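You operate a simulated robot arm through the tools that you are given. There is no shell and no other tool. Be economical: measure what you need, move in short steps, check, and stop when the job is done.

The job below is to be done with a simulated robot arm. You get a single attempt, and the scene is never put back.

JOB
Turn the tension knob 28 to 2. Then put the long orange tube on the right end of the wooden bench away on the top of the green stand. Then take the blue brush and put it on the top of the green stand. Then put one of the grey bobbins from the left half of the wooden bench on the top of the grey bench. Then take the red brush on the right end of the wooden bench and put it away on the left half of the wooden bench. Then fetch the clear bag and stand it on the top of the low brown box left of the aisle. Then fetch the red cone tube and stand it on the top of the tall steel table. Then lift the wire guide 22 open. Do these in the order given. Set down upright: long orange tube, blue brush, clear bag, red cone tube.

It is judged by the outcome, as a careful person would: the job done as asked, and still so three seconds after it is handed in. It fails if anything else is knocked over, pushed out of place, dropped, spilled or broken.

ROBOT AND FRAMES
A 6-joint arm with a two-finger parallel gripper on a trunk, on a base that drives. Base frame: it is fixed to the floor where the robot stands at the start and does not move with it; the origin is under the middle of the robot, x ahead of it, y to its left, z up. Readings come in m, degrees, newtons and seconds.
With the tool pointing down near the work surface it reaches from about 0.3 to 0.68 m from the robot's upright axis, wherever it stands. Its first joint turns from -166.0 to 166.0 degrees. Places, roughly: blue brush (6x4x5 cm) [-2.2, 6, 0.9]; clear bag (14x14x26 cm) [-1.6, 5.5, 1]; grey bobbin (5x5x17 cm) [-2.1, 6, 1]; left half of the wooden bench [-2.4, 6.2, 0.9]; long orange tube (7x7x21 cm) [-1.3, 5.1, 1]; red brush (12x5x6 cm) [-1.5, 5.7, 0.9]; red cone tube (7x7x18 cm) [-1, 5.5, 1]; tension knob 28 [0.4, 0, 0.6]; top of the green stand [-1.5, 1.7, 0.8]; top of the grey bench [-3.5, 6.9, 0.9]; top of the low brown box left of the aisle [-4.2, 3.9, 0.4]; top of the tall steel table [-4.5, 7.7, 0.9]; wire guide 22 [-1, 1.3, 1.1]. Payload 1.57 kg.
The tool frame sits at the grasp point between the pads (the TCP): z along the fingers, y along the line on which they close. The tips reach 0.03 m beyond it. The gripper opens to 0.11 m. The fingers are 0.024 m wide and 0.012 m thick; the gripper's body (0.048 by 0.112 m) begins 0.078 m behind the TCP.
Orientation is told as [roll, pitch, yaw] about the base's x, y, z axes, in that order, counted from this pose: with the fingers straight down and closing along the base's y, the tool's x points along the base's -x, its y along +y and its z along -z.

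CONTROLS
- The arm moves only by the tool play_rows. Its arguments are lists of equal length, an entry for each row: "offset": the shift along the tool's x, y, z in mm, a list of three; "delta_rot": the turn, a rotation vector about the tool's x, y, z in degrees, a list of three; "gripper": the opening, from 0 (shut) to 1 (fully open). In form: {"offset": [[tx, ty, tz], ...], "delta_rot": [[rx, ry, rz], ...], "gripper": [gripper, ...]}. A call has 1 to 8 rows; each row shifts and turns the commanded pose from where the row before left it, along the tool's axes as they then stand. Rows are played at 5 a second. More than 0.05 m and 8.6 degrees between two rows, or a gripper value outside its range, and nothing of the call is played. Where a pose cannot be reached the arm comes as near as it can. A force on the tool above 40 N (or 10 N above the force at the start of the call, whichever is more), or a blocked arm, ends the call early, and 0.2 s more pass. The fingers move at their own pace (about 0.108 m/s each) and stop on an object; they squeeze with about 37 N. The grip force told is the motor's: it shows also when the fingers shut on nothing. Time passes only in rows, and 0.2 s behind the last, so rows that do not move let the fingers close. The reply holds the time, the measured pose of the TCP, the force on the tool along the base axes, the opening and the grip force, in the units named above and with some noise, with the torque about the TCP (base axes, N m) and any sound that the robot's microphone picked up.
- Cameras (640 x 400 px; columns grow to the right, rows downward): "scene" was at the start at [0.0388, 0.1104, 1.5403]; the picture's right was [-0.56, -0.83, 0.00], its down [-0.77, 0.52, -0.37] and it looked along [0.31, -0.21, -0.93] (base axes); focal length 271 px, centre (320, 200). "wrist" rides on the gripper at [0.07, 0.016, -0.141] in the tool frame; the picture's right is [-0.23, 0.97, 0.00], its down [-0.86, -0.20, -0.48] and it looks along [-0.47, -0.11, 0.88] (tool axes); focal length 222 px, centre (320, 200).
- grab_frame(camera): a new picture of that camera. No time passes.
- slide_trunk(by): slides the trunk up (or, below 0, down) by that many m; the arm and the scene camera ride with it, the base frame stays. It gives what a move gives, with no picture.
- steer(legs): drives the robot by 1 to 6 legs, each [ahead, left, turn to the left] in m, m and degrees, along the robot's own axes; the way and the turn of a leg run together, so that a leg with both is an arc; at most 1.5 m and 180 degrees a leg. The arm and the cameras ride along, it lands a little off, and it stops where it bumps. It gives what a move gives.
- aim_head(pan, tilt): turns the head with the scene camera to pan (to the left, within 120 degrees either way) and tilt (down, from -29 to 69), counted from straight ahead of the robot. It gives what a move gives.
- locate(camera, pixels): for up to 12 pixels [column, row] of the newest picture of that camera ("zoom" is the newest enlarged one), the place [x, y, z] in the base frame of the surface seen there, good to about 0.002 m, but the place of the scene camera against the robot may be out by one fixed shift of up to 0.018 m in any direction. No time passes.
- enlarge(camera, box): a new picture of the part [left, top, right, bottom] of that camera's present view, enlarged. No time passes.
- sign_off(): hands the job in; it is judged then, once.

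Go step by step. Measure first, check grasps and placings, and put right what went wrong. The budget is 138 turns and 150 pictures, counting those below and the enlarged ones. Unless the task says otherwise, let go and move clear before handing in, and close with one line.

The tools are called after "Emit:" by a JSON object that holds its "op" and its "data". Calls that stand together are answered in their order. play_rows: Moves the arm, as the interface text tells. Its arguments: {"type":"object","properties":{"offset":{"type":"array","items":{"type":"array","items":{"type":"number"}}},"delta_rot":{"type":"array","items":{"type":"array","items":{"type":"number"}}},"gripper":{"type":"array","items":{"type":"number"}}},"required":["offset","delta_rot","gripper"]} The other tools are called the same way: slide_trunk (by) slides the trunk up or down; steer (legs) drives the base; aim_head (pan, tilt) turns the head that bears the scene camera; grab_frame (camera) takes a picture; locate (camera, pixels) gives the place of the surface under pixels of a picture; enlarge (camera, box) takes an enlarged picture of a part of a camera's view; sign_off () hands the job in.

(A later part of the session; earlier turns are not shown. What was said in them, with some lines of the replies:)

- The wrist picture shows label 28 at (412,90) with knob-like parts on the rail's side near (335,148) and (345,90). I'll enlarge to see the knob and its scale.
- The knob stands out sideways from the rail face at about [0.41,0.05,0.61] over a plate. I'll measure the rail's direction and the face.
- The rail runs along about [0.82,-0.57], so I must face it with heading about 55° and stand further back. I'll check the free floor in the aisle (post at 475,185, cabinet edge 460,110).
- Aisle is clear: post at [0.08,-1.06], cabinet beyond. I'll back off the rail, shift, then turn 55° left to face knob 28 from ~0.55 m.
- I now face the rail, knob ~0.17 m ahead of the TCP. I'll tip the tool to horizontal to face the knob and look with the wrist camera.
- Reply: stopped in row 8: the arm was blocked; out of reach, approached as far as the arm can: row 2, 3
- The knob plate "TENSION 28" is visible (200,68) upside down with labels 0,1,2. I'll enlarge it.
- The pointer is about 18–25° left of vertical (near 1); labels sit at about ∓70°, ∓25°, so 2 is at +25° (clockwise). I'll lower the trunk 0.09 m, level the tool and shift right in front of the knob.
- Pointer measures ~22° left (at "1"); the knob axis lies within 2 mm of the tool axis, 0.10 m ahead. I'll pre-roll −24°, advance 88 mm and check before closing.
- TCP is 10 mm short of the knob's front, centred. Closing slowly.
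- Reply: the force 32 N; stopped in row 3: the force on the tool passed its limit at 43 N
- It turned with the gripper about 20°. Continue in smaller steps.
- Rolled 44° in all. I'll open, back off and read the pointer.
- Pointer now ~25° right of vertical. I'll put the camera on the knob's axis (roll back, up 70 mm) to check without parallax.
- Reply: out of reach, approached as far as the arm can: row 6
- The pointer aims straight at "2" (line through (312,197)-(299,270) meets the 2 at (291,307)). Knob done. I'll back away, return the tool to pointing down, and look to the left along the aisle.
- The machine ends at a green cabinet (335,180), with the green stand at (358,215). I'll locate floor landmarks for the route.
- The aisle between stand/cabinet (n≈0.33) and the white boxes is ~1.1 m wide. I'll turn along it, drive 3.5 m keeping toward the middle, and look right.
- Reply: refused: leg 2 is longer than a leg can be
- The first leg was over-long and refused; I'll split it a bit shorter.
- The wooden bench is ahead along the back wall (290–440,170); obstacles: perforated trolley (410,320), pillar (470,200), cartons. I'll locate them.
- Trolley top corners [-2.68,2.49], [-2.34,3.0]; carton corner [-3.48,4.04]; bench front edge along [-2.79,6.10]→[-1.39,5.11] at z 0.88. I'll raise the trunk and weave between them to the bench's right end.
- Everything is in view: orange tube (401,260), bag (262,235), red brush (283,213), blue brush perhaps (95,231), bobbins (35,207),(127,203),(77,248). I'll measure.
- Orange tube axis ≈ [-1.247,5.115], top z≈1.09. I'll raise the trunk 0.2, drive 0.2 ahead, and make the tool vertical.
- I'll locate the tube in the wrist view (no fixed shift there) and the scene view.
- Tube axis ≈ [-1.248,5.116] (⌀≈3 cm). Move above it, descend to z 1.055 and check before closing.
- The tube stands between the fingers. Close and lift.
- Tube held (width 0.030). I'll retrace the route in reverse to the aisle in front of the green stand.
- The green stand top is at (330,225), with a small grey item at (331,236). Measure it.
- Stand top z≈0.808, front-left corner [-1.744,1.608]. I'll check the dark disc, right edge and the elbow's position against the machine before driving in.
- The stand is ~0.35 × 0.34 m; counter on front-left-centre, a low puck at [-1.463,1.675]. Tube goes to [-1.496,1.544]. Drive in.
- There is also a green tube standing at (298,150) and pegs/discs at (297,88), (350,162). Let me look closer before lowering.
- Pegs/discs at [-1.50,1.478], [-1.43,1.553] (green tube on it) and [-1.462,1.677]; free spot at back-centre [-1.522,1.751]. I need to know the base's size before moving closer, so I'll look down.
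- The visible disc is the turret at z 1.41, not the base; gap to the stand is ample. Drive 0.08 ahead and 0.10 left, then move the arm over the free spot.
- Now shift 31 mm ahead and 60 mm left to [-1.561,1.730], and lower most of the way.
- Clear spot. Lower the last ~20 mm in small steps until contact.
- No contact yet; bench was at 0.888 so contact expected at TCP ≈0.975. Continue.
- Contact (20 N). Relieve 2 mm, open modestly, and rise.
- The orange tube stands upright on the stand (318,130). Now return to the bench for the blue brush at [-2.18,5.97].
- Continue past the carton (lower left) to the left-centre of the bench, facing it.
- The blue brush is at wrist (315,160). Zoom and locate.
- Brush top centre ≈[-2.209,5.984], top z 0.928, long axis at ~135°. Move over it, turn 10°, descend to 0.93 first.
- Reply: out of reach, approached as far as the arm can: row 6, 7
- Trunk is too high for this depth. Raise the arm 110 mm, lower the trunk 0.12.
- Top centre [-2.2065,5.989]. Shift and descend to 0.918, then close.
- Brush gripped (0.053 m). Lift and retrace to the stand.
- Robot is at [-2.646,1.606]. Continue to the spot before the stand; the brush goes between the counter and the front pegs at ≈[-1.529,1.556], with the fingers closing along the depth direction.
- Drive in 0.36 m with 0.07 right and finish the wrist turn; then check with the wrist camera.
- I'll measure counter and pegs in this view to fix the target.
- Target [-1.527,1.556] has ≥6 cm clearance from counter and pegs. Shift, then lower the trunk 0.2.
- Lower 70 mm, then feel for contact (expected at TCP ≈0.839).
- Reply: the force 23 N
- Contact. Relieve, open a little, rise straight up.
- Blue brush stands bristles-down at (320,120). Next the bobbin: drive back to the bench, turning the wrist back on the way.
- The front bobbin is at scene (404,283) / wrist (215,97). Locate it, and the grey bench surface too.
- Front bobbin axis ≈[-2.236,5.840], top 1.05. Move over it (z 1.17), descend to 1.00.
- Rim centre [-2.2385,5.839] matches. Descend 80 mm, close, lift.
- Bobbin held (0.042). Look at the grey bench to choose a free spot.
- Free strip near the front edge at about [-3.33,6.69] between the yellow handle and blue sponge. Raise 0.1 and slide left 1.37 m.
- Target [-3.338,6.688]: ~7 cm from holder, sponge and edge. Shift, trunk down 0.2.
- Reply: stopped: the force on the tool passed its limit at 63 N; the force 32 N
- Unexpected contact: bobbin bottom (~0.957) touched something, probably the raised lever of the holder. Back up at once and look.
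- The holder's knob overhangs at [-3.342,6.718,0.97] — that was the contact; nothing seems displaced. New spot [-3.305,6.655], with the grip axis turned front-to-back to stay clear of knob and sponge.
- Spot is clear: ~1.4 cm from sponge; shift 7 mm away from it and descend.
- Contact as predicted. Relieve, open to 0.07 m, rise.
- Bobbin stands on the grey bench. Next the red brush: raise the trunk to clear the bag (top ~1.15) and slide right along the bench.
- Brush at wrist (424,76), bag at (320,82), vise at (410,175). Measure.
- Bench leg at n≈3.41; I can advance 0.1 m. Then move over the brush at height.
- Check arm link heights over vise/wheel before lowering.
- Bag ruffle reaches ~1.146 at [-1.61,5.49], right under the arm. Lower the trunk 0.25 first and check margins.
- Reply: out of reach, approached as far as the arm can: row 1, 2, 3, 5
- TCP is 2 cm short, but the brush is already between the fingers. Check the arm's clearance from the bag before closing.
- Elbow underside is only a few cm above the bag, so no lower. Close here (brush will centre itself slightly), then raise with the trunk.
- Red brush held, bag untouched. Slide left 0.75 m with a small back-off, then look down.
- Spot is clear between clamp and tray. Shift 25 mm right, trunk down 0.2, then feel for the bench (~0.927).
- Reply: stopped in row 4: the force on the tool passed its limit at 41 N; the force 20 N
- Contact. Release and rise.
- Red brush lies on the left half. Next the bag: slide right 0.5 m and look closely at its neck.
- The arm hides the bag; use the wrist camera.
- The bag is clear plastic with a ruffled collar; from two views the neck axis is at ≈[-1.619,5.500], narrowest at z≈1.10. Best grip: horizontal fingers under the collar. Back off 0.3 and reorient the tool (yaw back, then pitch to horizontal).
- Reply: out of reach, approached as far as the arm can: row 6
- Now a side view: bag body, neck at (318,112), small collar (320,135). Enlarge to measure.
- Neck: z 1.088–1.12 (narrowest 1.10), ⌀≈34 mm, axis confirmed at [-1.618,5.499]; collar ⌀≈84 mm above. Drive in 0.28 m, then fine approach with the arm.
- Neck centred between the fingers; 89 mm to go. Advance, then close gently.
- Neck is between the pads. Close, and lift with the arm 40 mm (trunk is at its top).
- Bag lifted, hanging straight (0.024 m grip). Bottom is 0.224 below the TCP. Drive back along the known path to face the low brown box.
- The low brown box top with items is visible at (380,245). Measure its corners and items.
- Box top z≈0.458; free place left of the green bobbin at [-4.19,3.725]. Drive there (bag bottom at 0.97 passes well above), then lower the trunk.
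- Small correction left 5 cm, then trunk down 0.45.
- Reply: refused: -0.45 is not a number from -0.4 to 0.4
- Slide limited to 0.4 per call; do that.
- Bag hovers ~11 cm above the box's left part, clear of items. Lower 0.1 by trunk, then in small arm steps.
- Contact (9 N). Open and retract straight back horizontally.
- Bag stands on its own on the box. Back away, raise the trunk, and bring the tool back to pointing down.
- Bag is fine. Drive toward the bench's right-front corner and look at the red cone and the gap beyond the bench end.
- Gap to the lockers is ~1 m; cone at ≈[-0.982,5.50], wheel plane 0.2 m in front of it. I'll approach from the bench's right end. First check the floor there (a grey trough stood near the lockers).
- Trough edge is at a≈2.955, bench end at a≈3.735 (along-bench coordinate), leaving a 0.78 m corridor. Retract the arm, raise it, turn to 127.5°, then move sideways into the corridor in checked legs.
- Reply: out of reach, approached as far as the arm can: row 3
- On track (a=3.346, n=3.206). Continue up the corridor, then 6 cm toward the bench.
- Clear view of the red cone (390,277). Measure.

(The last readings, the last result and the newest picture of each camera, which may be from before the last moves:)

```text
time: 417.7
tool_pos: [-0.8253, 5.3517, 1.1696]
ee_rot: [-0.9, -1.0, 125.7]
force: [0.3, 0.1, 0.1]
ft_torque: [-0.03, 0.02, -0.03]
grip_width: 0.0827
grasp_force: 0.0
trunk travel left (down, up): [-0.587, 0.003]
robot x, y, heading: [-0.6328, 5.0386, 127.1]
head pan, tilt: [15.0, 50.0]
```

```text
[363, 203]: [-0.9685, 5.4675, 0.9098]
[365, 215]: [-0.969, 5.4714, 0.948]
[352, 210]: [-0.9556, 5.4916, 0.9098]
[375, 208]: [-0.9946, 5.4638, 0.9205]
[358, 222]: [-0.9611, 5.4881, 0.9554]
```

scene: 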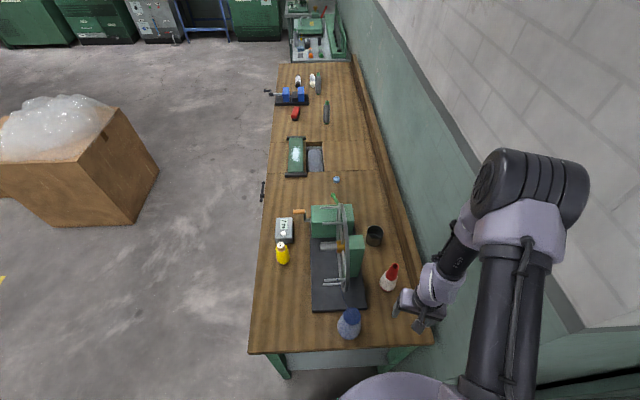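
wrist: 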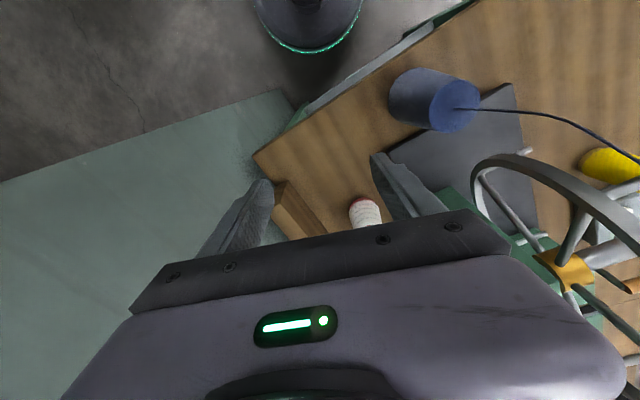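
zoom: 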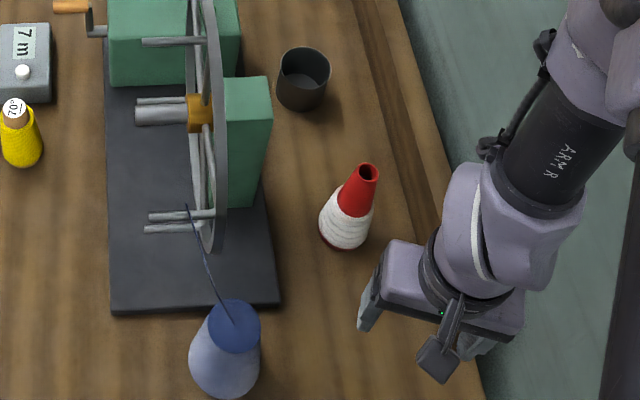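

Cone axis ≈[-0.987,5.498], top ≈1.06. Extend 213 mm forward/46 mm left at height, then verify.

Emit:
{"op": "play_rows", "data": {"offset": [[-42.6, 9.2, 0], [-42.6, 9.2, 0], [-42.6, 9.2, 0], [-42.6, 9.2, 0], [-42.6, 9.2, 0], [0, 0, 0]], "delta_rot": [[0, 0, 0], [0, 0, 0], [0, 0, 0], [0, 0, 0], [0, 0, 0], [0, 0, 0]], "gripper": [0.75, 0.75, 0.75, 0.75, 0.75, 0.75]}}

Emit:
{"op": "grab_frame", "data": {"camera": "wrist"}}

Emit:
{"op": "enlarge", "data": {"camera": "scene", "box": [310, 200, 470, 330]}}

```text
time: 419.1
tool_pos: [-0.9833, 5.4965, 1.1739]
ee_rot: [-1.0, -1.0, 125.6]
force: [0.1, -0.4, 0.2]
ft_torque: [0.01, 0.04, -0.01]
grip_width: 0.0825
grasp_force: 0.0
out of reach, approached as far as the arm can: row 1
trunk travel left (down, up): [-0.587, 0.003]
robot x, y, heading: [-0.6323, 5.0419, 126.9]
head pan, tilt: [15.0, 50.0]
```

```text
32 pictures are left
```

wrist: 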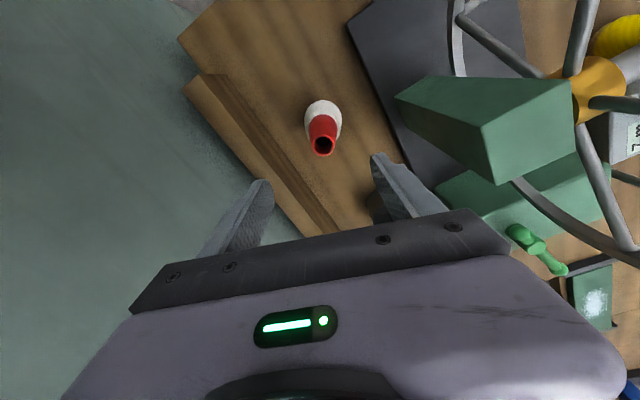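

```text
3.08 times, centred on (390, 265) of scene
```

zoom: 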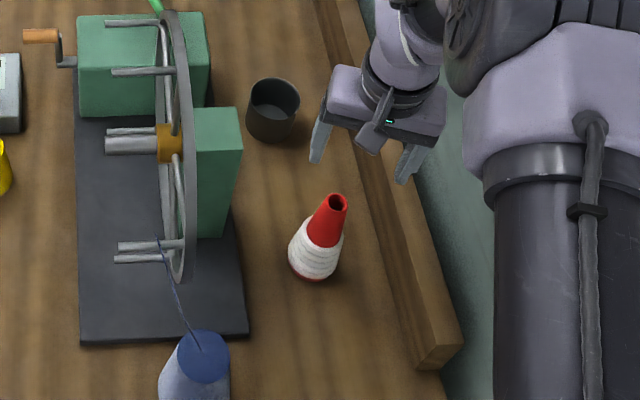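

Emit:
{"op": "locate", "data": {"camera": "wrist", "pixels": [[323, 146], [310, 140], [337, 135], [322, 122], [308, 118], [340, 115]]}}

```text
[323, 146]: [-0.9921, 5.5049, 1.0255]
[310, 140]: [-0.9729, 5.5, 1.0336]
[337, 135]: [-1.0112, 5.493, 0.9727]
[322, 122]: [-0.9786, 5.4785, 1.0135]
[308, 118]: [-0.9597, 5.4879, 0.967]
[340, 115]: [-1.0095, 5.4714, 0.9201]
```

Aligned within 5 mm. Descend to 1.012, close, lift.

Emit:
{"op": "play_rows", "data": {"offset": [[-4, 3, 0], [0, 0, 40], [0, 0, 40], [0, 0, 40], [0, 0, 42], [0, 0, 0]], "delta_rot": [[0, 0, 0], [0, 0, 0], [0, 0, 0], [0, 0, 0], [0, 0, 0], [0, 0, 0]], "gripper": [0.75, 0.75, 0.75, 0.75, 0.75, 0.75]}}

Emit:
{"op": "grab_frame", "data": {"camera": "wrist"}}

```text
time: 420.5
tool_pos: [-0.9913, 5.505, 1.0102]
ee_rot: [-0.9, -0.9, 125.7]
force: [0.1, -0.2, -0.7]
ft_torque: [0.01, 0.01, 0.02]
grip_width: 0.0826
grasp_force: 0.0
trunk travel left (down, up): [-0.587, 0.003]
robot x, y, heading: [-0.6356, 5.0409, 126.9]
head pan, tilt: [15.0, 50.0]
```

```text
30 pictures are left
```

wrist: 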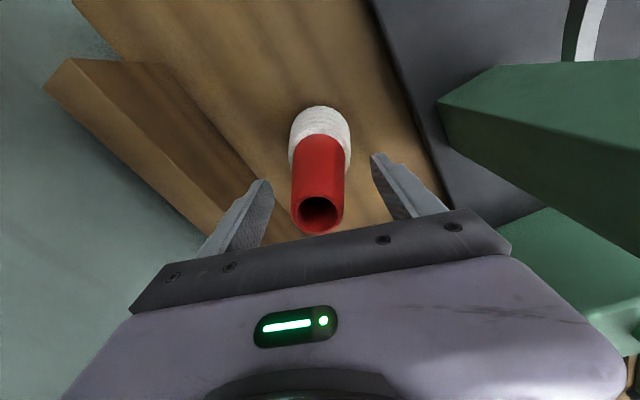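

Emit:
{"op": "play_rows", "data": {"offset": [[0, 0, 0], [0, 0, 0], [0, 0, 0], [0, 0, 0], [0, 0, -30], [0, 0, -40], [0, 0, -40], [0, 0, -40]], "delta_rot": [[0, 0, 0], [0, 0, 0], [0, 0, 0], [0, 0, 0], [0, 0, 0], [0, 0, 0], [0, 0, 0], [0, 0, 0]], "gripper": [0.3, 0.1, 0.1, 0.1, 0.1, 0.1, 0.1, 0.1]}}

Emit:
{"op": "grab_frame", "data": {"camera": "wrist"}}

```text
time: 422.3
tool_pos: [-0.9933, 5.4986, 1.1651]
ee_rot: [-0.8, -1.1, 125.6]
force: [0.5, -0.3, -0.8]
ft_torque: [0.01, 0.03, -0.02]
grip_width: 0.0405
grasp_force: 36.8
trunk travel left (down, up): [-0.587, 0.003]
robot x, y, heading: [-0.6316, 5.0424, 127.2]
head pan, tilt: [15.0, 50.0]
```

```text
29 pictures are left
```

wrist: 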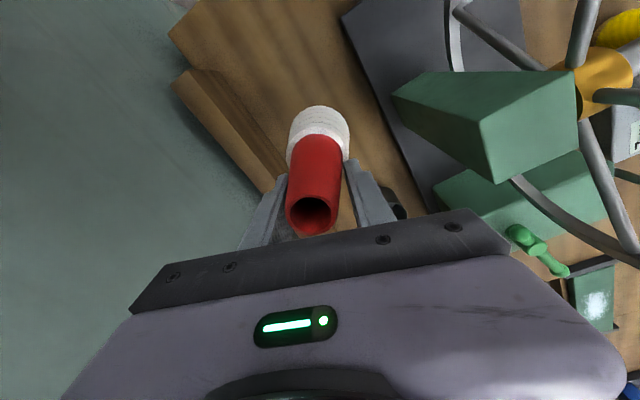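

Cone held (0.040). Retract the arm, leave the corridor the way I came, and drive left along the benches.

Emit:
{"op": "play_rows", "data": {"offset": [[40, 0, 0], [40, 0, 0], [40, 0, 0], [40, 0, 0], [20, 0, 0]], "delta_rot": [[0, 0, 0], [0, 0, 0], [0, 0, 0], [0, 0, 0], [0, 0, 0]], "gripper": [0.1, 0.1, 0.1, 0.1, 0.1]}}

Emit:
{"op": "steer", "data": {"legs": [[-0.0715, -0.0227, 0], [-0.289, 0.911, 0], [0, 0, 17.8], [1.4, 0, 0], [1.4, 0, 0]]}}

Emit:
{"op": "aim_head", "data": {"pan": -15, "tilt": 25}}

Emit:
{"op": "grab_frame", "data": {"camera": "scene"}}

```text
time: 423.5
tool_pos: [-0.887, 5.3542, 1.1581]
ee_rot: [-0.7, -0.9, 125.7]
force: [1.1, 0.1, -0.1]
ft_torque: [0.02, 0.02, -0.01]
grip_width: 0.0404
grasp_force: 37.3
trunk travel left (down, up): [-0.587, 0.003]
robot x, y, heading: [-0.6345, 5.0406, 126.9]
head pan, tilt: [15.0, 50.0]
```

```text
time: 443.2
tool_pos: [-3.7497, 6.0538, 1.1578]
ee_rot: [-0.8, -0.9, 143.7]
force: [0.5, 0.1, 0.5]
ft_torque: [0.01, -0.01, 0.0]
grip_width: 0.0398
grasp_force: 36.9
trunk travel left (down, up): [-0.587, 0.003]
robot x, y, heading: [-3.4119, 5.839, 145.0]
head pan, tilt: [15.0, 50.0]
```

```text
time: 444.2
tool_pos: [-3.7498, 6.0551, 1.1596]
ee_rot: [-0.9, -0.9, 143.7]
force: [0.4, -0.3, -0.5]
ft_torque: [-0.01, 0.0, -0.03]
grip_width: 0.0398
grasp_force: 36.1
trunk travel left (down, up): [-0.587, 0.003]
robot x, y, heading: [-3.4099, 5.8338, 145.4]
head pan, tilt: [-15.0, 25.0]
```

```text
28 pictures are left
```

scene: 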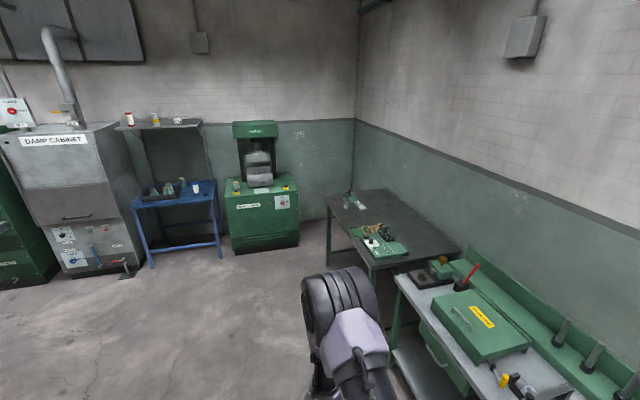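

Steel table ahead-right at (390,220). Measure its corners, items and free area.

Emit:
{"op": "enlarge", "data": {"camera": "scene", "box": [310, 170, 490, 290]}}

Emit:
{"op": "locate", "data": {"camera": "scene", "pixels": [[328, 204], [370, 262], [388, 192], [455, 245], [405, 210], [385, 210], [425, 240], [380, 255], [410, 245], [375, 225], [350, 200], [430, 225]]}}

```text
3.33 times, centred on (400, 230) of scene
```

zoom: 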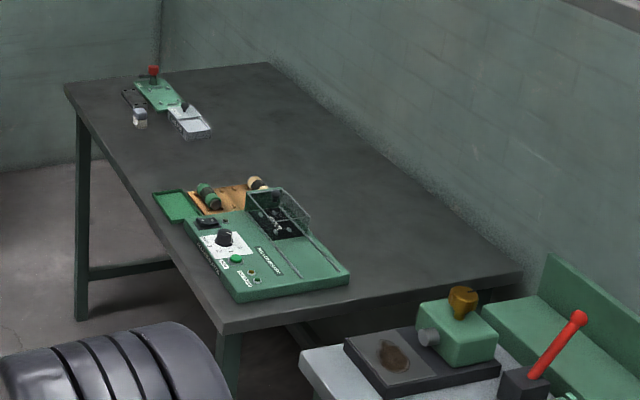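

```text
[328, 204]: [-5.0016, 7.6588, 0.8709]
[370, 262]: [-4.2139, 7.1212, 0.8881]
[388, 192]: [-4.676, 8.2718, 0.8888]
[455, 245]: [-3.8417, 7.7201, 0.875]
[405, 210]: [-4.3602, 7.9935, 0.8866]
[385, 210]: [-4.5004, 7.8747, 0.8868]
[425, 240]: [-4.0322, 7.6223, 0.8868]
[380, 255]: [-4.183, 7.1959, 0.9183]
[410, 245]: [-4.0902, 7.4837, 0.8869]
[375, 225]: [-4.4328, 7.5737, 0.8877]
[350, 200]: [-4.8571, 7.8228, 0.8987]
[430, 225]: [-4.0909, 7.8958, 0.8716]
```

Emit:
{"op": "locate", "data": {"camera": "scene", "pixels": [[370, 216], [364, 210], [373, 227], [353, 223], [380, 218], [345, 208], [392, 222]]}}

```text
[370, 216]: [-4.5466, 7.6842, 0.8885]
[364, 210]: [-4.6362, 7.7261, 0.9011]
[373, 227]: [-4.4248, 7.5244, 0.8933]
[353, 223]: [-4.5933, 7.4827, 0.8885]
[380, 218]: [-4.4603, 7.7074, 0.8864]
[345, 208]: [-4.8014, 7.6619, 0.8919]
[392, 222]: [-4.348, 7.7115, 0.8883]
```

Free spot [-4.50,7.68] (≥0.14 m from items). Drive there.

Emit:
{"op": "steer", "data": {"legs": [[1.0, 0, 0], [0.95, 0, 0], [0, 0, -90.4], [0.3, 0, 0]]}}

Emit:
{"op": "aim_head", "data": {"pan": 15, "tilt": 50}}

Emit:
{"op": "grab_frame", "data": {"camera": "scene"}}

```text
time: 459.4
tool_pos: [-4.5421, 7.5196, 1.1582]
ee_rot: [-0.8, -0.9, 49.3]
force: [-0.1, 0.0, -2.1]
ft_torque: [0.0, -0.02, -0.01]
grip_width: 0.04
grasp_force: 37.2
trunk travel left (down, up): [-0.587, 0.003]
robot x, y, heading: [-4.7899, 7.201, 51.0]
head pan, tilt: [-15.0, 25.0]
```

```text
time: 460.3
tool_pos: [-4.5428, 7.5214, 1.159]
ee_rot: [-0.9, -0.9, 49.4]
force: [0.0, -0.1, -0.2]
ft_torque: [0.03, -0.02, 0.01]
grip_width: 0.0398
grasp_force: 37.2
trunk travel left (down, up): [-0.587, 0.003]
robot x, y, heading: [-4.7944, 7.1989, 50.8]
head pan, tilt: [15.0, 50.0]
```

```text
26 pictures are left
```

scene: 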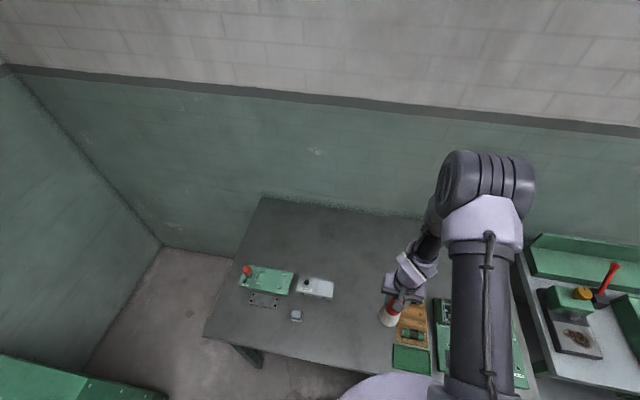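

Large free area. Move 135 mm ahead, 86 mm left, descend near the surface (contact expected at TCP ≈1.010).

Emit:
{"op": "play_rows", "data": {"offset": [[-34, 21.5, 0], [-34, 21.5, 0], [-34, 21.5, 0], [-33, 21.5, 0], [0, 0, 40], [0, 0, 40], [0, 0, 40], [0, 0, 18]], "delta_rot": [[0, 0, 0], [0, 0, 0], [0, 0, 0], [0, 0, 0], [0, 0, 0], [0, 0, 0], [0, 0, 0], [0, 0, 0]], "gripper": [0.1, 0.1, 0.1, 0.1, 0.1, 0.1, 0.1, 0.1]}}

Emit:
{"op": "enlarge", "data": {"camera": "scene", "box": [230, 200, 450, 370]}}

```text
time: 462.1
tool_pos: [-4.5194, 7.6778, 1.0213]
ee_rot: [-0.7, -0.9, 49.4]
force: [0.0, 0.5, -0.1]
ft_torque: [-0.02, 0.0, 0.01]
grip_width: 0.0398
grasp_force: 37.1
trunk travel left (down, up): [-0.587, 0.003]
robot x, y, heading: [-4.7875, 7.2006, 50.7]
head pan, tilt: [15.0, 50.0]
```

```text
2.35 times, centred on (340, 285) of scene
```

zoom: 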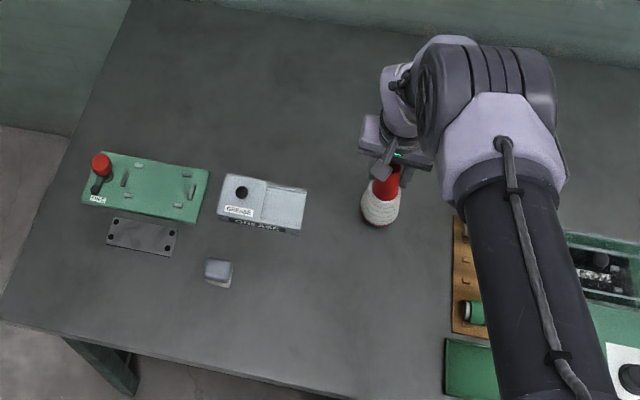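

Clear and upright. Feel for contact.

Emit:
{"op": "play_rows", "data": {"offset": [[0, 0, 4], [0, 0, 3], [0, 0, 2], [0, 0, 1.5], [0, 0, 1.5], [0, 0, 1.5], [0, 0, 0]], "delta_rot": [[0, 0, 0], [0, 0, 0], [0, 0, 0], [0, 0, 0], [0, 0, 0], [0, 0, 0], [0, 0, 0]], "gripper": [0.1, 0.1, 0.1, 0.1, 0.1, 0.1, 0.1]}}

```text
time: 463.4
tool_pos: [-4.5182, 7.6793, 1.0134]
ee_rot: [-0.7, -1.2, 49.1]
force: [-4.5, -8.6, 29.0]
ft_torque: [-0.96, 0.68, -0.03]
grip_width: 0.0398
grasp_force: 37.2
trunk travel left (down, up): [-0.587, 0.003]
robot x, y, heading: [-4.7888, 7.1999, 50.9]
head pan, tilt: [15.0, 50.0]
stopped in row 6: the force on the tool passed its limit at 43 N (the readings are from after the stop); the commanded pose is now the measured one
```

Contact. Relieve slightly, release, rise.

Emit:
{"op": "play_rows", "data": {"offset": [[0, 0, -1], [0, 0, 0], [0, 0, 0], [0, 0, 0], [0, 0, -40], [0, 0, -45], [0, 0, -45], [0, 0, 0]], "delta_rot": [[0, 0, 0], [0, 0, 0], [0, 0, 0], [0, 0, 0], [0, 0, 0], [0, 0, 0], [0, 0, 0], [0, 0, 0]], "gripper": [0.1, 0.4, 0.65, 0.65, 0.65, 0.65, 0.65, 0.65]}}

Emit:
{"op": "grab_frame", "data": {"camera": "wrist"}}

```text
time: 465.2
tool_pos: [-4.5184, 7.6803, 1.1405]
ee_rot: [-0.7, -1.2, 49.3]
force: [0.0, 0.1, -0.5]
ft_torque: [-0.02, -0.01, -0.01]
grip_width: 0.0714
grasp_force: 0.0
trunk travel left (down, up): [-0.587, 0.003]
robot x, y, heading: [-4.7905, 7.2047, 50.8]
head pan, tilt: [15.0, 50.0]
```

```text
24 pictures are left
```

wrist: 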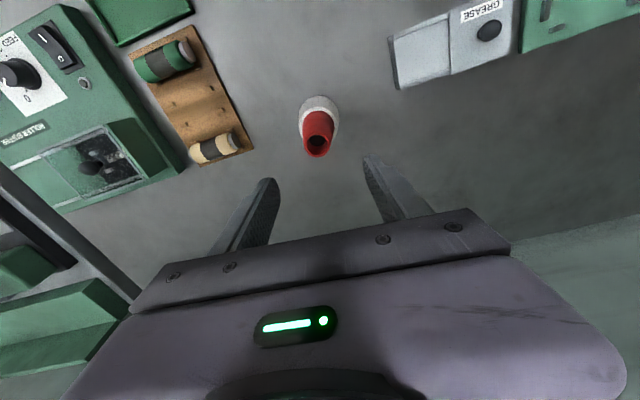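

Red cone stands on the steel table. Last: wire guide 22 on the machine. Drive back.

Emit:
{"op": "steer", "data": {"legs": [[-0.38, 0, 0], [0, 0, 94.2], [-1.4, 0, 0], [-1.4, 0, 0], [-0.6, 0, 0]]}}

```text
time: 487.1
tool_pos: [-2.8922, 5.2046, 1.1418]
ee_rot: [-0.7, -1.1, 141.7]
force: [-0.4, 0.2, 0.0]
ft_torque: [-0.02, -0.01, 0.01]
grip_width: 0.0715
grasp_force: 0.1
trunk travel left (down, up): [-0.587, 0.003]
robot x, y, heading: [-2.4005, 4.9592, 143.3]
head pan, tilt: [15.0, 50.0]
```

Emit:
{"op": "steer", "data": {"legs": [[0, 0, -77.6], [-0.134, -0.335, 0], [-1.196, 0.036, 0], [-1.196, 0.036, 0], [0, 0, 51], [-1.03, 0, 0]]}}

```text
time: 511.2
tool_pos: [-3.1116, 2.0985, 1.1417]
ee_rot: [-0.6, -1.1, 112.7]
force: [-0.1, 0.5, 0.4]
ft_torque: [0.03, 0.02, 0.0]
grip_width: 0.0717
grasp_force: 0.1
trunk travel left (down, up): [-0.587, 0.003]
robot x, y, heading: [-2.8073, 1.6401, 114.5]
head pan, tilt: [15.0, 50.0]
```

Emit:
{"op": "steer", "data": {"legs": [[-0.74, -0.39, 0], [-0.74, -0.39, 0], [0, 0, -59.7]]}}

Emit:
{"op": "aim_head", "data": {"pan": 0, "tilt": 40}}

Emit:
{"op": "grab_frame", "data": {"camera": "scene"}}

```text
time: 522.4
tool_pos: [-1.2579, 1.0808, 1.1419]
ee_rot: [-0.7, -1.2, 54.3]
force: [-0.5, -0.1, 0.1]
ft_torque: [-0.01, 0.01, -0.02]
grip_width: 0.0715
grasp_force: 0.0
trunk travel left (down, up): [-0.587, 0.003]
robot x, y, heading: [-1.4865, 0.5757, 55.7]
head pan, tilt: [15.0, 50.0]
```

```text
time: 523.1
tool_pos: [-1.2594, 1.0784, 1.1419]
ee_rot: [-0.6, -1.2, 54.3]
force: [0.1, 0.0, 0.3]
ft_torque: [0.03, 0.0, 0.0]
grip_width: 0.0714
grasp_force: 0.1
trunk travel left (down, up): [-0.587, 0.003]
robot x, y, heading: [-1.4849, 0.5808, 55.7]
head pan, tilt: [0.0, 40.0]
```

```text
23 pictures are left
```

scene: 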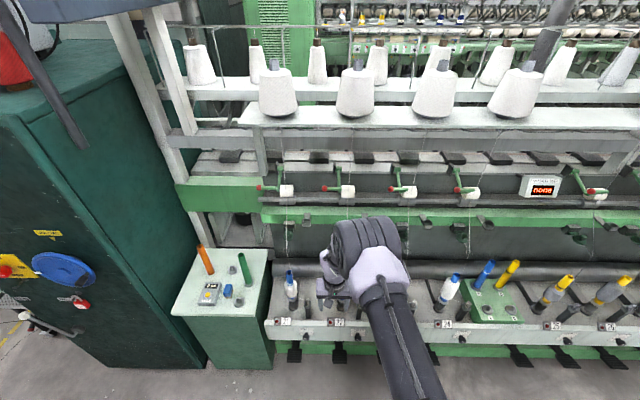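

Stand items still in place. Guide 22 is behind the arm; enlarge neighbours to learn the mechanism.

Emit:
{"op": "enlarge", "data": {"camera": "scene", "box": [255, 170, 465, 330]}}

Emit:
{"op": "enlarge", "data": {"camera": "scene", "box": [520, 190, 620, 270]}}

Emit:
{"op": "locate", "data": {"camera": "scene", "pixels": [[289, 228], [426, 222], [574, 233], [575, 240], [488, 225], [350, 212], [287, 250], [337, 321]]}}

```text
2.50 times, centred on (360, 250) of scene
```

zoom: 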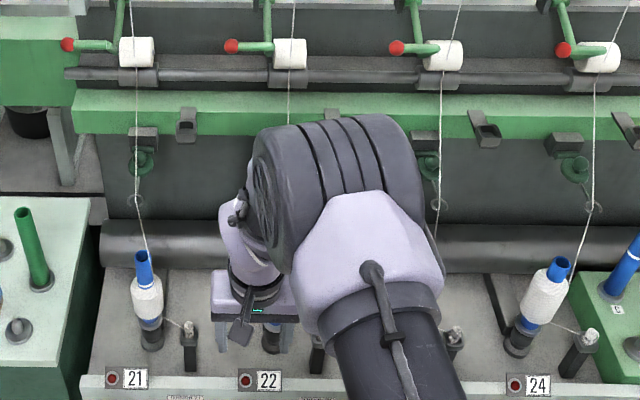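

```text
5.00 times, centred on (570, 230) of scene
```

zoom: 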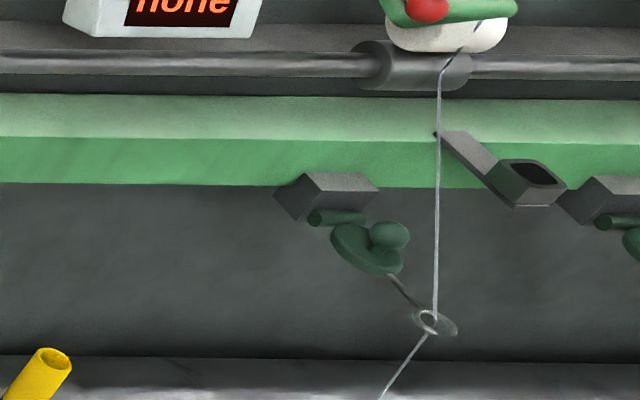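

```text
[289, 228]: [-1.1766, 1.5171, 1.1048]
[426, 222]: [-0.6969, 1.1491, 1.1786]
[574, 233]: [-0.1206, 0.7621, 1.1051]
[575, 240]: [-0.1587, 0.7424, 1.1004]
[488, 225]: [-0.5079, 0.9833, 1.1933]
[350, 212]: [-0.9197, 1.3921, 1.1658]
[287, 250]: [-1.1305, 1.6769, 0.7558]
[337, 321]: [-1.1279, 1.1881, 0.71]
```

Each guide is a hinged green flap with a ball knob and eyelet wire under a bracket; guide 22 should be at ≈[-0.965,1.366,1.10]. Tip the tool horizontal to view it with the wrist camera.

Emit:
{"op": "play_rows", "data": {"offset": [[0, 0, 8], [0, 0, 8], [0, 0, 5], [5, 0, 5], [5, 0, 8], [8, 0, 8], [8, 0, 5], [5, 0, 5]], "delta_rot": [[0, -8.5, 0], [0, -8.5, 0], [0, -8.5, 0], [0, -8.5, 0], [0, -8.5, 0], [0, -8.5, 0], [0, -8.5, 0], [0, -8.5, 0]], "gripper": [0.5, 0.5, 0.5, 0.5, 0.5, 0.5, 0.5, 0.5]}}

Emit:
{"op": "play_rows", "data": {"offset": [[5, 0, 0], [5, 0, 0], [0, 0, 0], [0, 0, 0]], "delta_rot": [[0, -8.5, 0], [0, -8.5, 0], [0, -4, 0], [0, 0, 0]], "gripper": [0.5, 0.5, 0.5, 0.5]}}

Emit:
{"op": "grab_frame", "data": {"camera": "wrist"}}

```text
time: 524.9
tool_pos: [-1.3032, 1.1318, 1.0788]
ee_rot: [-9.4, -59.2, 60.4]
force: [0.3, -0.4, -0.1]
ft_torque: [0.01, -0.03, -0.02]
grip_width: 0.0548
grasp_force: 0.1
out of reach, approached as far as the arm can: row 2, 3, 6, 7, 8
trunk travel left (down, up): [-0.587, 0.003]
robot x, y, heading: [-1.4841, 0.5767, 55.7]
head pan, tilt: [0.0, 40.0]
```

```text
time: 525.9
tool_pos: [-1.347, 1.1562, 1.0556]
ee_rot: [-25.1, -79.8, 77.6]
force: [-0.1, -0.6, -1.0]
ft_torque: [-0.04, -0.01, 0.0]
grip_width: 0.055
grasp_force: 0.1
out of reach, approached as far as the arm can: row 1, 2, 3
trunk travel left (down, up): [-0.587, 0.003]
robot x, y, heading: [-1.4863, 0.5768, 55.5]
head pan, tilt: [0.0, 40.0]
```

```text
20 pictures are left
```

wrist: 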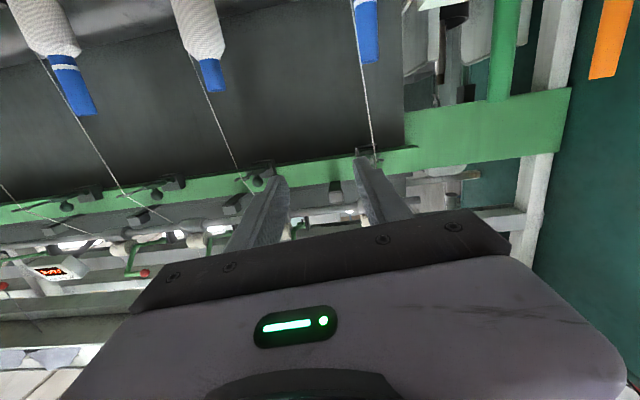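

The arm drifted left at the limit of reach. Pull it back in front (r≈0.5), level it and look again.

Emit:
{"op": "play_rows", "data": {"offset": [[-2, -30, -20], [-2, -38, -18], [-2, -38, -10], [-2, -38, 0], [-2, -38, 0], [-1, -34, 0], [0, 0, 0]], "delta_rot": [[0, 0, 2.2], [0, 0, 2.2], [0, -3, 0], [0, -3, 0], [0, -3, 0], [0, 0, 0], [0, 0, 0]], "gripper": [0.5, 0.5, 0.5, 0.5, 0.5, 0.5, 0.5]}}

Emit:
{"op": "grab_frame", "data": {"camera": "wrist"}}

```text
time: 527.5
tool_pos: [-1.3953, 1.0238, 1.0812]
ee_rot: [10.9, -89.4, 41.1]
force: [-1.1, -0.7, 0.1]
ft_torque: [0.03, -0.01, -0.04]
grip_width: 0.055
grasp_force: 0.0
out of reach, approached as far as the arm can: row 1, 2, 3, 4, 5, 6
trunk travel left (down, up): [-0.587, 0.003]
robot x, y, heading: [-1.4879, 0.5825, 55.9]
head pan, tilt: [0.0, 40.0]
```

```text
19 pictures are left
```

wrist: 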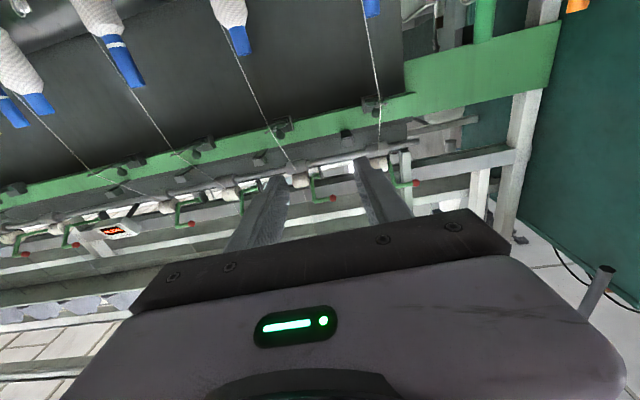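

Reach is tight at this radius; extend forward while shifting right.

Emit:
{"op": "play_rows", "data": {"offset": [[0, 0, 35], [0, 0, 35], [0, -30, 10], [0, -35, 10], [0, -35, 0], [0, -35, 0], [0, 0, 0]], "delta_rot": [[0, 0, 0], [0, 0, 0], [0, 0, 0], [0, 0, 0], [0, 0, 0], [0, 0, 0], [0, 0, 0]], "gripper": [0.5, 0.5, 0.5, 0.5, 0.5, 0.5, 0.5]}}

Emit:
{"op": "grab_frame", "data": {"camera": "wrist"}}

```text
time: 529.1
tool_pos: [-1.3957, 1.0224, 1.0839]
ee_rot: [12.8, -89.5, 39.3]
force: [0.1, -0.1, 0.1]
ft_torque: [-0.01, 0.0, 0.0]
grip_width: 0.0549
grasp_force: 0.0
out of reach, approached as far as the arm can: row 1, 2, 3, 4, 5, 6
trunk travel left (down, up): [-0.587, 0.003]
robot x, y, heading: [-1.4856, 0.5789, 55.8]
head pan, tilt: [0.0, 40.0]
```

```text
18 pictures are left
```

wrist: 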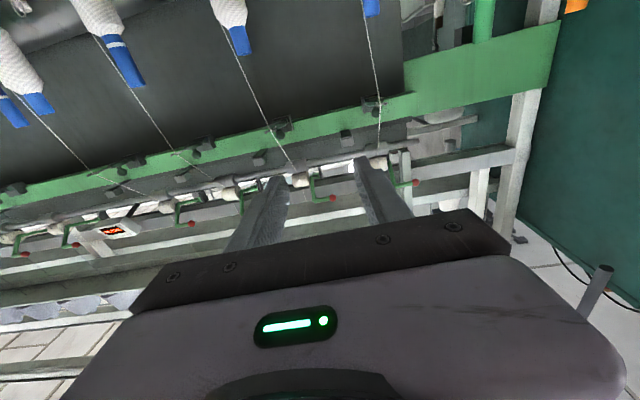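

Stuck at a joint limit; relax the pitch by ~25°, move up and right, then re-level.

Emit:
{"op": "play_rows", "data": {"offset": [[-10, 0, 0], [-10, 0, 0], [-10, 0, 0], [-10, -10, 0], [-5, -35, 0], [0, -40, 0], [0, -40, 0], [0, -30, 0]], "delta_rot": [[0, 8.5, 0], [0, 8.5, 0], [0, 8.5, 0], [0, 8.5, 0], [0, 0, 0], [0, 0, 0], [0, 0, 0], [0, 0, 0]], "gripper": [0.5, 0.5, 0.5, 0.5, 0.5, 0.5, 0.5, 0.5]}}

```text
time: 530.9
tool_pos: [-1.3896, 0.9987, 1.1203]
ee_rot: [-2.6, -56.1, 54.1]
force: [1.0, -0.2, -0.7]
ft_torque: [0.03, -0.01, 0.03]
grip_width: 0.0552
grasp_force: 0.1
out of reach, approached as far as the arm can: row 4, 5, 6, 7, 8
trunk travel left (down, up): [-0.587, 0.003]
robot x, y, heading: [-1.4846, 0.579, 55.6]
head pan, tilt: [0.0, 40.0]
```

Return to tool-down, re-centre at r≈0.5 and z≈1.25 (the start that worked for the bag).

Emit:
{"op": "play_rows", "data": {"offset": [[-8, 0, 0], [-8, 0, 0], [-8, 0, -5], [-5, 0, -8], [0, 0, -10], [0, 0, -15], [0, 0, -20], [0, 0, -25]], "delta_rot": [[0, 8.5, 0], [0, 8.5, 0], [0, 8.5, 0], [0, 8.5, 0], [0, 8.5, 0], [0, 8.5, 0], [0, 5, 0], [0, 0, 0]], "gripper": [0.5, 0.5, 0.5, 0.5, 0.5, 0.5, 0.5, 0.5]}}

```text
time: 532.7
tool_pos: [-1.3614, 1.0355, 1.2047]
ee_rot: [-2.9, -9.2, 52.5]
force: [0.8, 0.4, 0.0]
ft_torque: [0.01, 0.0, 0.01]
grip_width: 0.0551
grasp_force: 0.1
out of reach, approached as far as the arm can: row 1, 2, 3, 6, 7
trunk travel left (down, up): [-0.587, 0.003]
robot x, y, heading: [-1.4851, 0.582, 55.8]
head pan, tilt: [0.0, 40.0]
```

Emit:
{"op": "play_rows", "data": {"offset": [[-10, -25, -10], [-10, -25, -10], [-11, -25, -10], [-11, -25, -10], [-11, -25, -5], [-11, -24, 0], [0, 0, 0]], "delta_rot": [[0, 4.5, 0], [0, 4.5, 0], [0, 0, 0], [0, 0, 0], [0, 0, 0], [0, 0, 0], [0, 0, 0]], "gripper": [0.5, 0.5, 0.5, 0.5, 0.5, 0.5, 0.5]}}

```text
time: 534.3
tool_pos: [-1.2079, 0.9957, 1.2594]
ee_rot: [-2.8, -0.2, 52.1]
force: [0.8, 0.6, -0.1]
ft_torque: [-0.01, -0.02, 0.0]
grip_width: 0.0551
grasp_force: 0.0
trunk travel left (down, up): [-0.587, 0.003]
robot x, y, heading: [-1.4875, 0.5777, 55.8]
head pan, tilt: [0.0, 40.0]
```

Now pitch up using the same steps as for the bag.

Emit:
{"op": "play_rows", "data": {"offset": [[0, 0, 10], [0, 0, 10], [0, 0, 10], [5, 0, 5], [10, 0, 12], [10, 0, 12], [12, 0, 10], [15, 0, 10]], "delta_rot": [[0, -8.5, 0], [0, -8.5, 0], [0, -8.5, 0], [0, -8.5, 0], [0, -8.5, 0], [0, -8.5, 0], [0, -8.5, 0], [0, -8.5, 0]], "gripper": [0, 0, 0, 0, 0, 0, 0, 0]}}

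Emit:
{"op": "play_rows", "data": {"offset": [[10, 0, 8], [10, 0, 5], [5, 0, 0], [0, 0, 0]], "delta_rot": [[0, -8.5, 0], [0, -8.5, 0], [0, -5, 0], [0, 0, 0]], "gripper": [0, 0, 0, 0]}}

Emit:
{"op": "grab_frame", "data": {"camera": "wrist"}}

```text
time: 536.1
tool_pos: [-1.2791, 1.1029, 1.2075]
ee_rot: [-14.1, -57.5, 61.5]
force: [-0.7, -0.1, -0.2]
ft_torque: [0.0, -0.04, 0.03]
grip_width: 0.0
grasp_force: 21.3
out of reach, approached as far as the arm can: row 2, 3, 4, 5, 6, 7, 8
trunk travel left (down, up): [-0.587, 0.003]
robot x, y, heading: [-1.4836, 0.5763, 55.7]
head pan, tilt: [0.0, 40.0]
```

```text
time: 537.1
tool_pos: [-1.3472, 1.1456, 1.1734]
ee_rot: [-35.0, -78.4, 84.8]
force: [0.5, 0.3, -0.5]
ft_torque: [0.0, 0.01, 0.0]
grip_width: 0.0
grasp_force: 21.5
out of reach, approached as far as the arm can: row 1, 2, 3
trunk travel left (down, up): [-0.587, 0.003]
robot x, y, heading: [-1.4848, 0.5762, 55.6]
head pan, tilt: [0.0, 40.0]
```

```text
17 pictures are left
5 turns are left
```

wrist: 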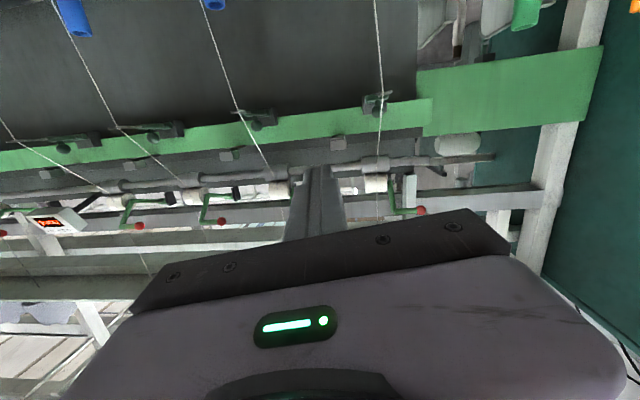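

Only 5 turns remain. Locate guide 22's parts (eyelet/flap near (255,115)) now, and lower the trunk so the closed fingers come below it.

Emit:
{"op": "enlarge", "data": {"camera": "wrist", "box": [210, 80, 310, 150]}}

Emit:
{"op": "locate", "data": {"camera": "wrist", "pixels": [[257, 124], [258, 115], [268, 113], [245, 112], [238, 111], [250, 118], [275, 118], [380, 105], [230, 155], [338, 143], [265, 122], [385, 95]]}}

Emit:
{"op": "slide_trunk", "data": {"by": -0.12}}

```text
5.71 times, centred on (260, 115) of wrist
```

zoom: 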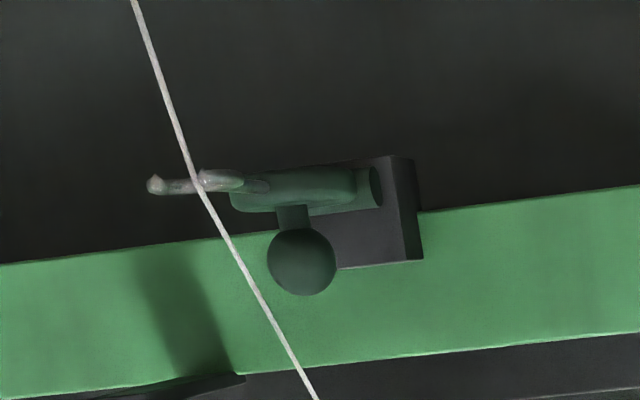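

```text
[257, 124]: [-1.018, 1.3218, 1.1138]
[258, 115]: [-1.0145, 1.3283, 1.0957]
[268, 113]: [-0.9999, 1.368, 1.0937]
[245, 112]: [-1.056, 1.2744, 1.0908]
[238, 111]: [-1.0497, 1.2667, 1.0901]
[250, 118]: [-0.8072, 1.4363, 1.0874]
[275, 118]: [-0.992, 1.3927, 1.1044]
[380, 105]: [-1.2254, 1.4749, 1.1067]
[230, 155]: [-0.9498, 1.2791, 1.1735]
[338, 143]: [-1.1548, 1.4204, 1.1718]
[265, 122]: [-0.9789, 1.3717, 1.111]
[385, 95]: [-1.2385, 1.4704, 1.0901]
```

```text
time: 538.6
tool_pos: [-1.3473, 1.1453, 1.0533]
ee_rot: [-35.0, -78.3, 84.6]
force: [0.3, -0.2, -0.3]
ft_torque: [0.01, 0.0, -0.01]
grip_width: 0.0
grasp_force: 21.1
trunk travel left (down, up): [-0.467, 0.123]
robot x, y, heading: [-1.4843, 0.5784, 55.6]
head pan, tilt: [0.0, 40.0]
4 turns are left
```

Guide 22: hinge at n≈0.55, flap/eyelet underside z≈1.09 spanning n 0.43–0.54, ball on top. Bring the closed fingertips under it: trunk −0.015, base right 0.16, ahead 0.326.

Emit:
{"op": "slide_trunk", "data": {"by": -0.015}}

Emit:
{"op": "steer", "data": {"legs": [[-0.002, -0.16, 0], [0.326, -0.004, 0]]}}

Emit:
{"op": "grab_frame", "data": {"camera": "wrist"}}

Emit:
{"op": "enlarge", "data": {"camera": "wrist", "box": [230, 60, 430, 220]}}

Emit:
{"op": "locate", "data": {"camera": "wrist", "pixels": [[320, 175], [330, 190], [310, 160], [340, 160], [320, 150], [300, 175], [345, 175], [320, 140]]}}

```text
time: 539.2
tool_pos: [-1.3481, 1.1456, 1.0384]
ee_rot: [-34.9, -78.3, 84.6]
force: [-0.1, 0.5, 0.6]
ft_torque: [0.0, -0.01, 0.0]
grip_width: 0.0003
grasp_force: 21.2
trunk travel left (down, up): [-0.452, 0.138]
robot x, y, heading: [-1.4825, 0.5749, 55.6]
head pan, tilt: [0.0, 40.0]
```

```text
time: 542.4
tool_pos: [-1.0305, 1.318, 1.0379]
ee_rot: [-34.8, -78.3, 84.4]
force: [0.0, 0.7, -0.1]
ft_torque: [0.0, -0.02, -0.02]
grip_width: 0.0
grasp_force: 21.2
trunk travel left (down, up): [-0.452, 0.138]
robot x, y, heading: [-1.1669, 0.7536, 55.7]
head pan, tilt: [0.0, 40.0]
```

```text
15 pictures are left
```

wrist: 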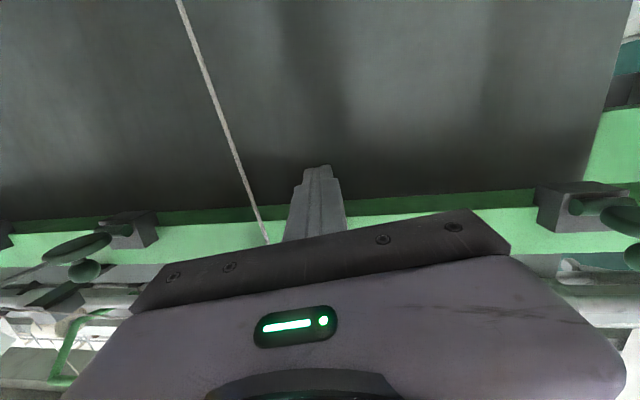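

```text
2.50 times, centred on (330, 140) of wrist
```

zoom: 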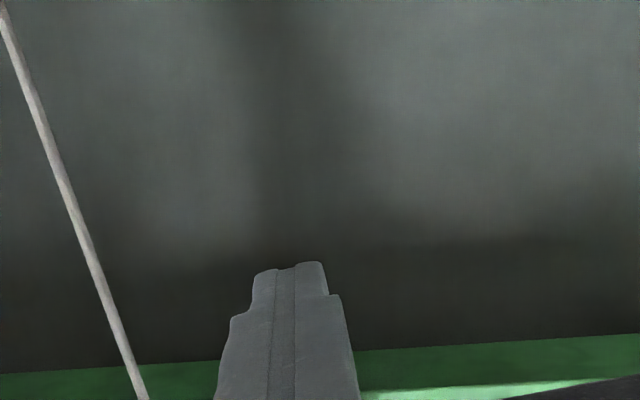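

```text
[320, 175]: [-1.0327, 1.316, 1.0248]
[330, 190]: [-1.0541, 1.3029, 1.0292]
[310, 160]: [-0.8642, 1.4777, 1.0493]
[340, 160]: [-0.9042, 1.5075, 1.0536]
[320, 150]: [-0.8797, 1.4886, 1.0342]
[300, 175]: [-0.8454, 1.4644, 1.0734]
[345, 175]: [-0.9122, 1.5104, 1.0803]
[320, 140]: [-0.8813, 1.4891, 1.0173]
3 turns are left
```

Tip is at n≈0.513, a≈1.598, under the flap, yarn off to the side. Lift with the trunk 0.125, then push 2 cm toward the beam, and check.

Emit:
{"op": "slide_trunk", "data": {"by": 0.125}}

Emit:
{"op": "steer", "data": {"legs": [[0.022, 0, 0]]}}

Emit:
{"op": "grab_frame", "data": {"camera": "wrist"}}

Emit:
{"op": "aim_head", "data": {"pan": 25, "tilt": 45}}

Emit:
{"op": "grab_frame", "data": {"camera": "scene"}}

```text
time: 544.0
tool_pos: [-1.0309, 1.3188, 1.1639]
ee_rot: [-34.9, -78.3, 84.5]
force: [-0.5, -0.3, -0.4]
ft_torque: [0.0, 0.01, -0.04]
grip_width: 0.0
grasp_force: 21.2
trunk travel left (down, up): [-0.577, 0.013]
robot x, y, heading: [-1.1715, 0.751, 55.6]
head pan, tilt: [0.0, 40.0]
```

```text
time: 544.8
tool_pos: [-1.0172, 1.336, 1.1634]
ee_rot: [-35.0, -78.4, 84.5]
force: [-4.7, -3.4, 8.9]
ft_torque: [0.1, -0.2, -0.03]
grip_width: 0.0003
grasp_force: 21.1
trunk travel left (down, up): [-0.577, 0.013]
robot x, y, heading: [-1.1595, 0.7704, 55.6]
head pan, tilt: [0.0, 40.0]
```

```text
13 pictures are left
```

wrist: 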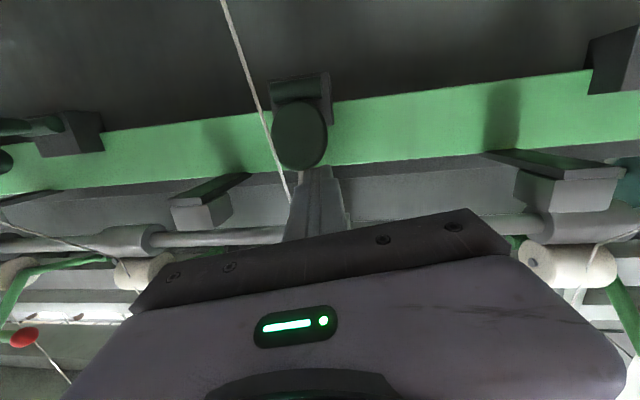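

```text
time: 545.6
tool_pos: [-1.0176, 1.3356, 1.1628]
ee_rot: [-35.0, -78.4, 84.4]
force: [-0.6, 1.8, 1.2]
ft_torque: [0.04, -0.04, 0.06]
grip_width: 0.0
grasp_force: 21.0
trunk travel left (down, up): [-0.577, 0.013]
robot x, y, heading: [-1.1605, 0.7717, 55.7]
head pan, tilt: [25.0, 45.0]
```

```text
12 pictures are left
2 turns are left
```

scene: 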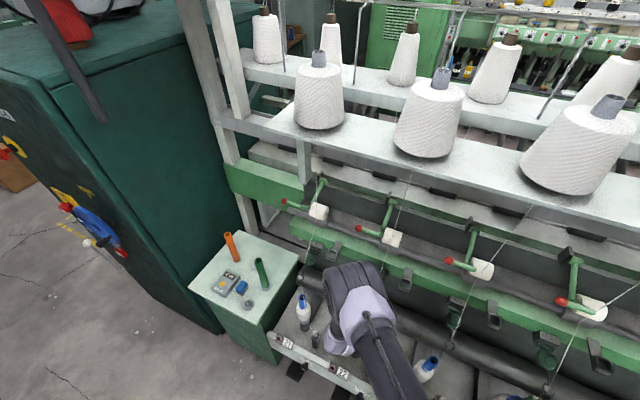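

The flap now stands upright against the fingertip (disc at (300,130)). Nudge 1.5 cm more to bring it fully over, then withdraw and check.

Emit:
{"op": "steer", "data": {"legs": [[0.015, 0, 0]]}}

Emit:
{"op": "steer", "data": {"legs": [[-0.3, 0, 0]]}}

Emit:
{"op": "grab_frame", "data": {"camera": "wrist"}}

Emit:
{"op": "enlarge", "data": {"camera": "wrist", "box": [220, 60, 380, 180]}}

```text
time: 546.6
tool_pos: [-1.0107, 1.349, 1.1631]
ee_rot: [-35.3, -78.4, 84.9]
force: [0.5, 0.0, 0.3]
ft_torque: [0.0, 0.0, 0.0]
grip_width: 0.0
grasp_force: 20.7
trunk travel left (down, up): [-0.577, 0.013]
robot x, y, heading: [-1.1416, 0.7817, 55.7]
head pan, tilt: [25.0, 45.0]
stopped in leg 1: the force on the tool passed its limit at 62 N (the readings are from after the stop); the commanded pose is now the measured one
```

```text
time: 548.6
tool_pos: [-1.1743, 1.1088, 1.1635]
ee_rot: [-35.2, -78.3, 84.8]
force: [-0.1, 0.4, 1.0]
ft_torque: [0.01, 0.01, -0.02]
grip_width: 0.0
grasp_force: 21.4
trunk travel left (down, up): [-0.577, 0.013]
robot x, y, heading: [-1.3105, 0.5456, 55.6]
head pan, tilt: [25.0, 45.0]
```

```text
11 pictures are left
```

wrist: 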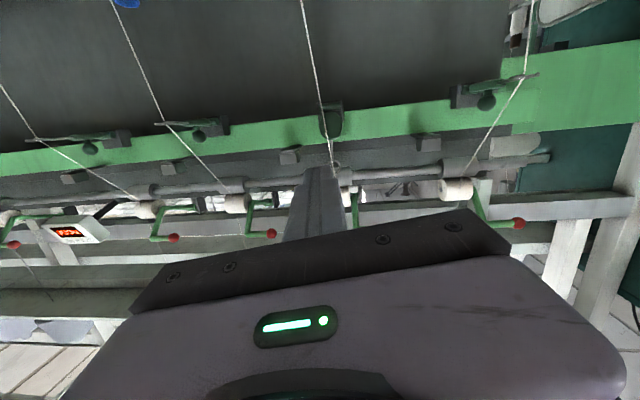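

```text
3.33 times, centred on (300, 120) of wrist
1 turns are left
```

zoom: 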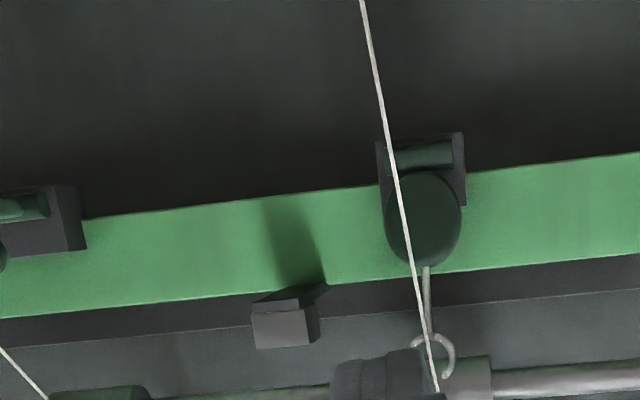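

The last wrist picture shows guide 22 still upright against the beam with the gripper withdrawn, while its neighbours hang closed. All eight jobs are done and the arm is clear, so I am handing in.

Emit:
{"op": "sign_off", "data": {}}

```text
The job is handed in.
```

All eight steps were done in the order given, and the job is handed in. While placing the bobbin I bumped a holder's knob on the grey bench, and I pushed guide 22 against its stop at 62 N. No displacement or damage showed in the pictures afterwards.
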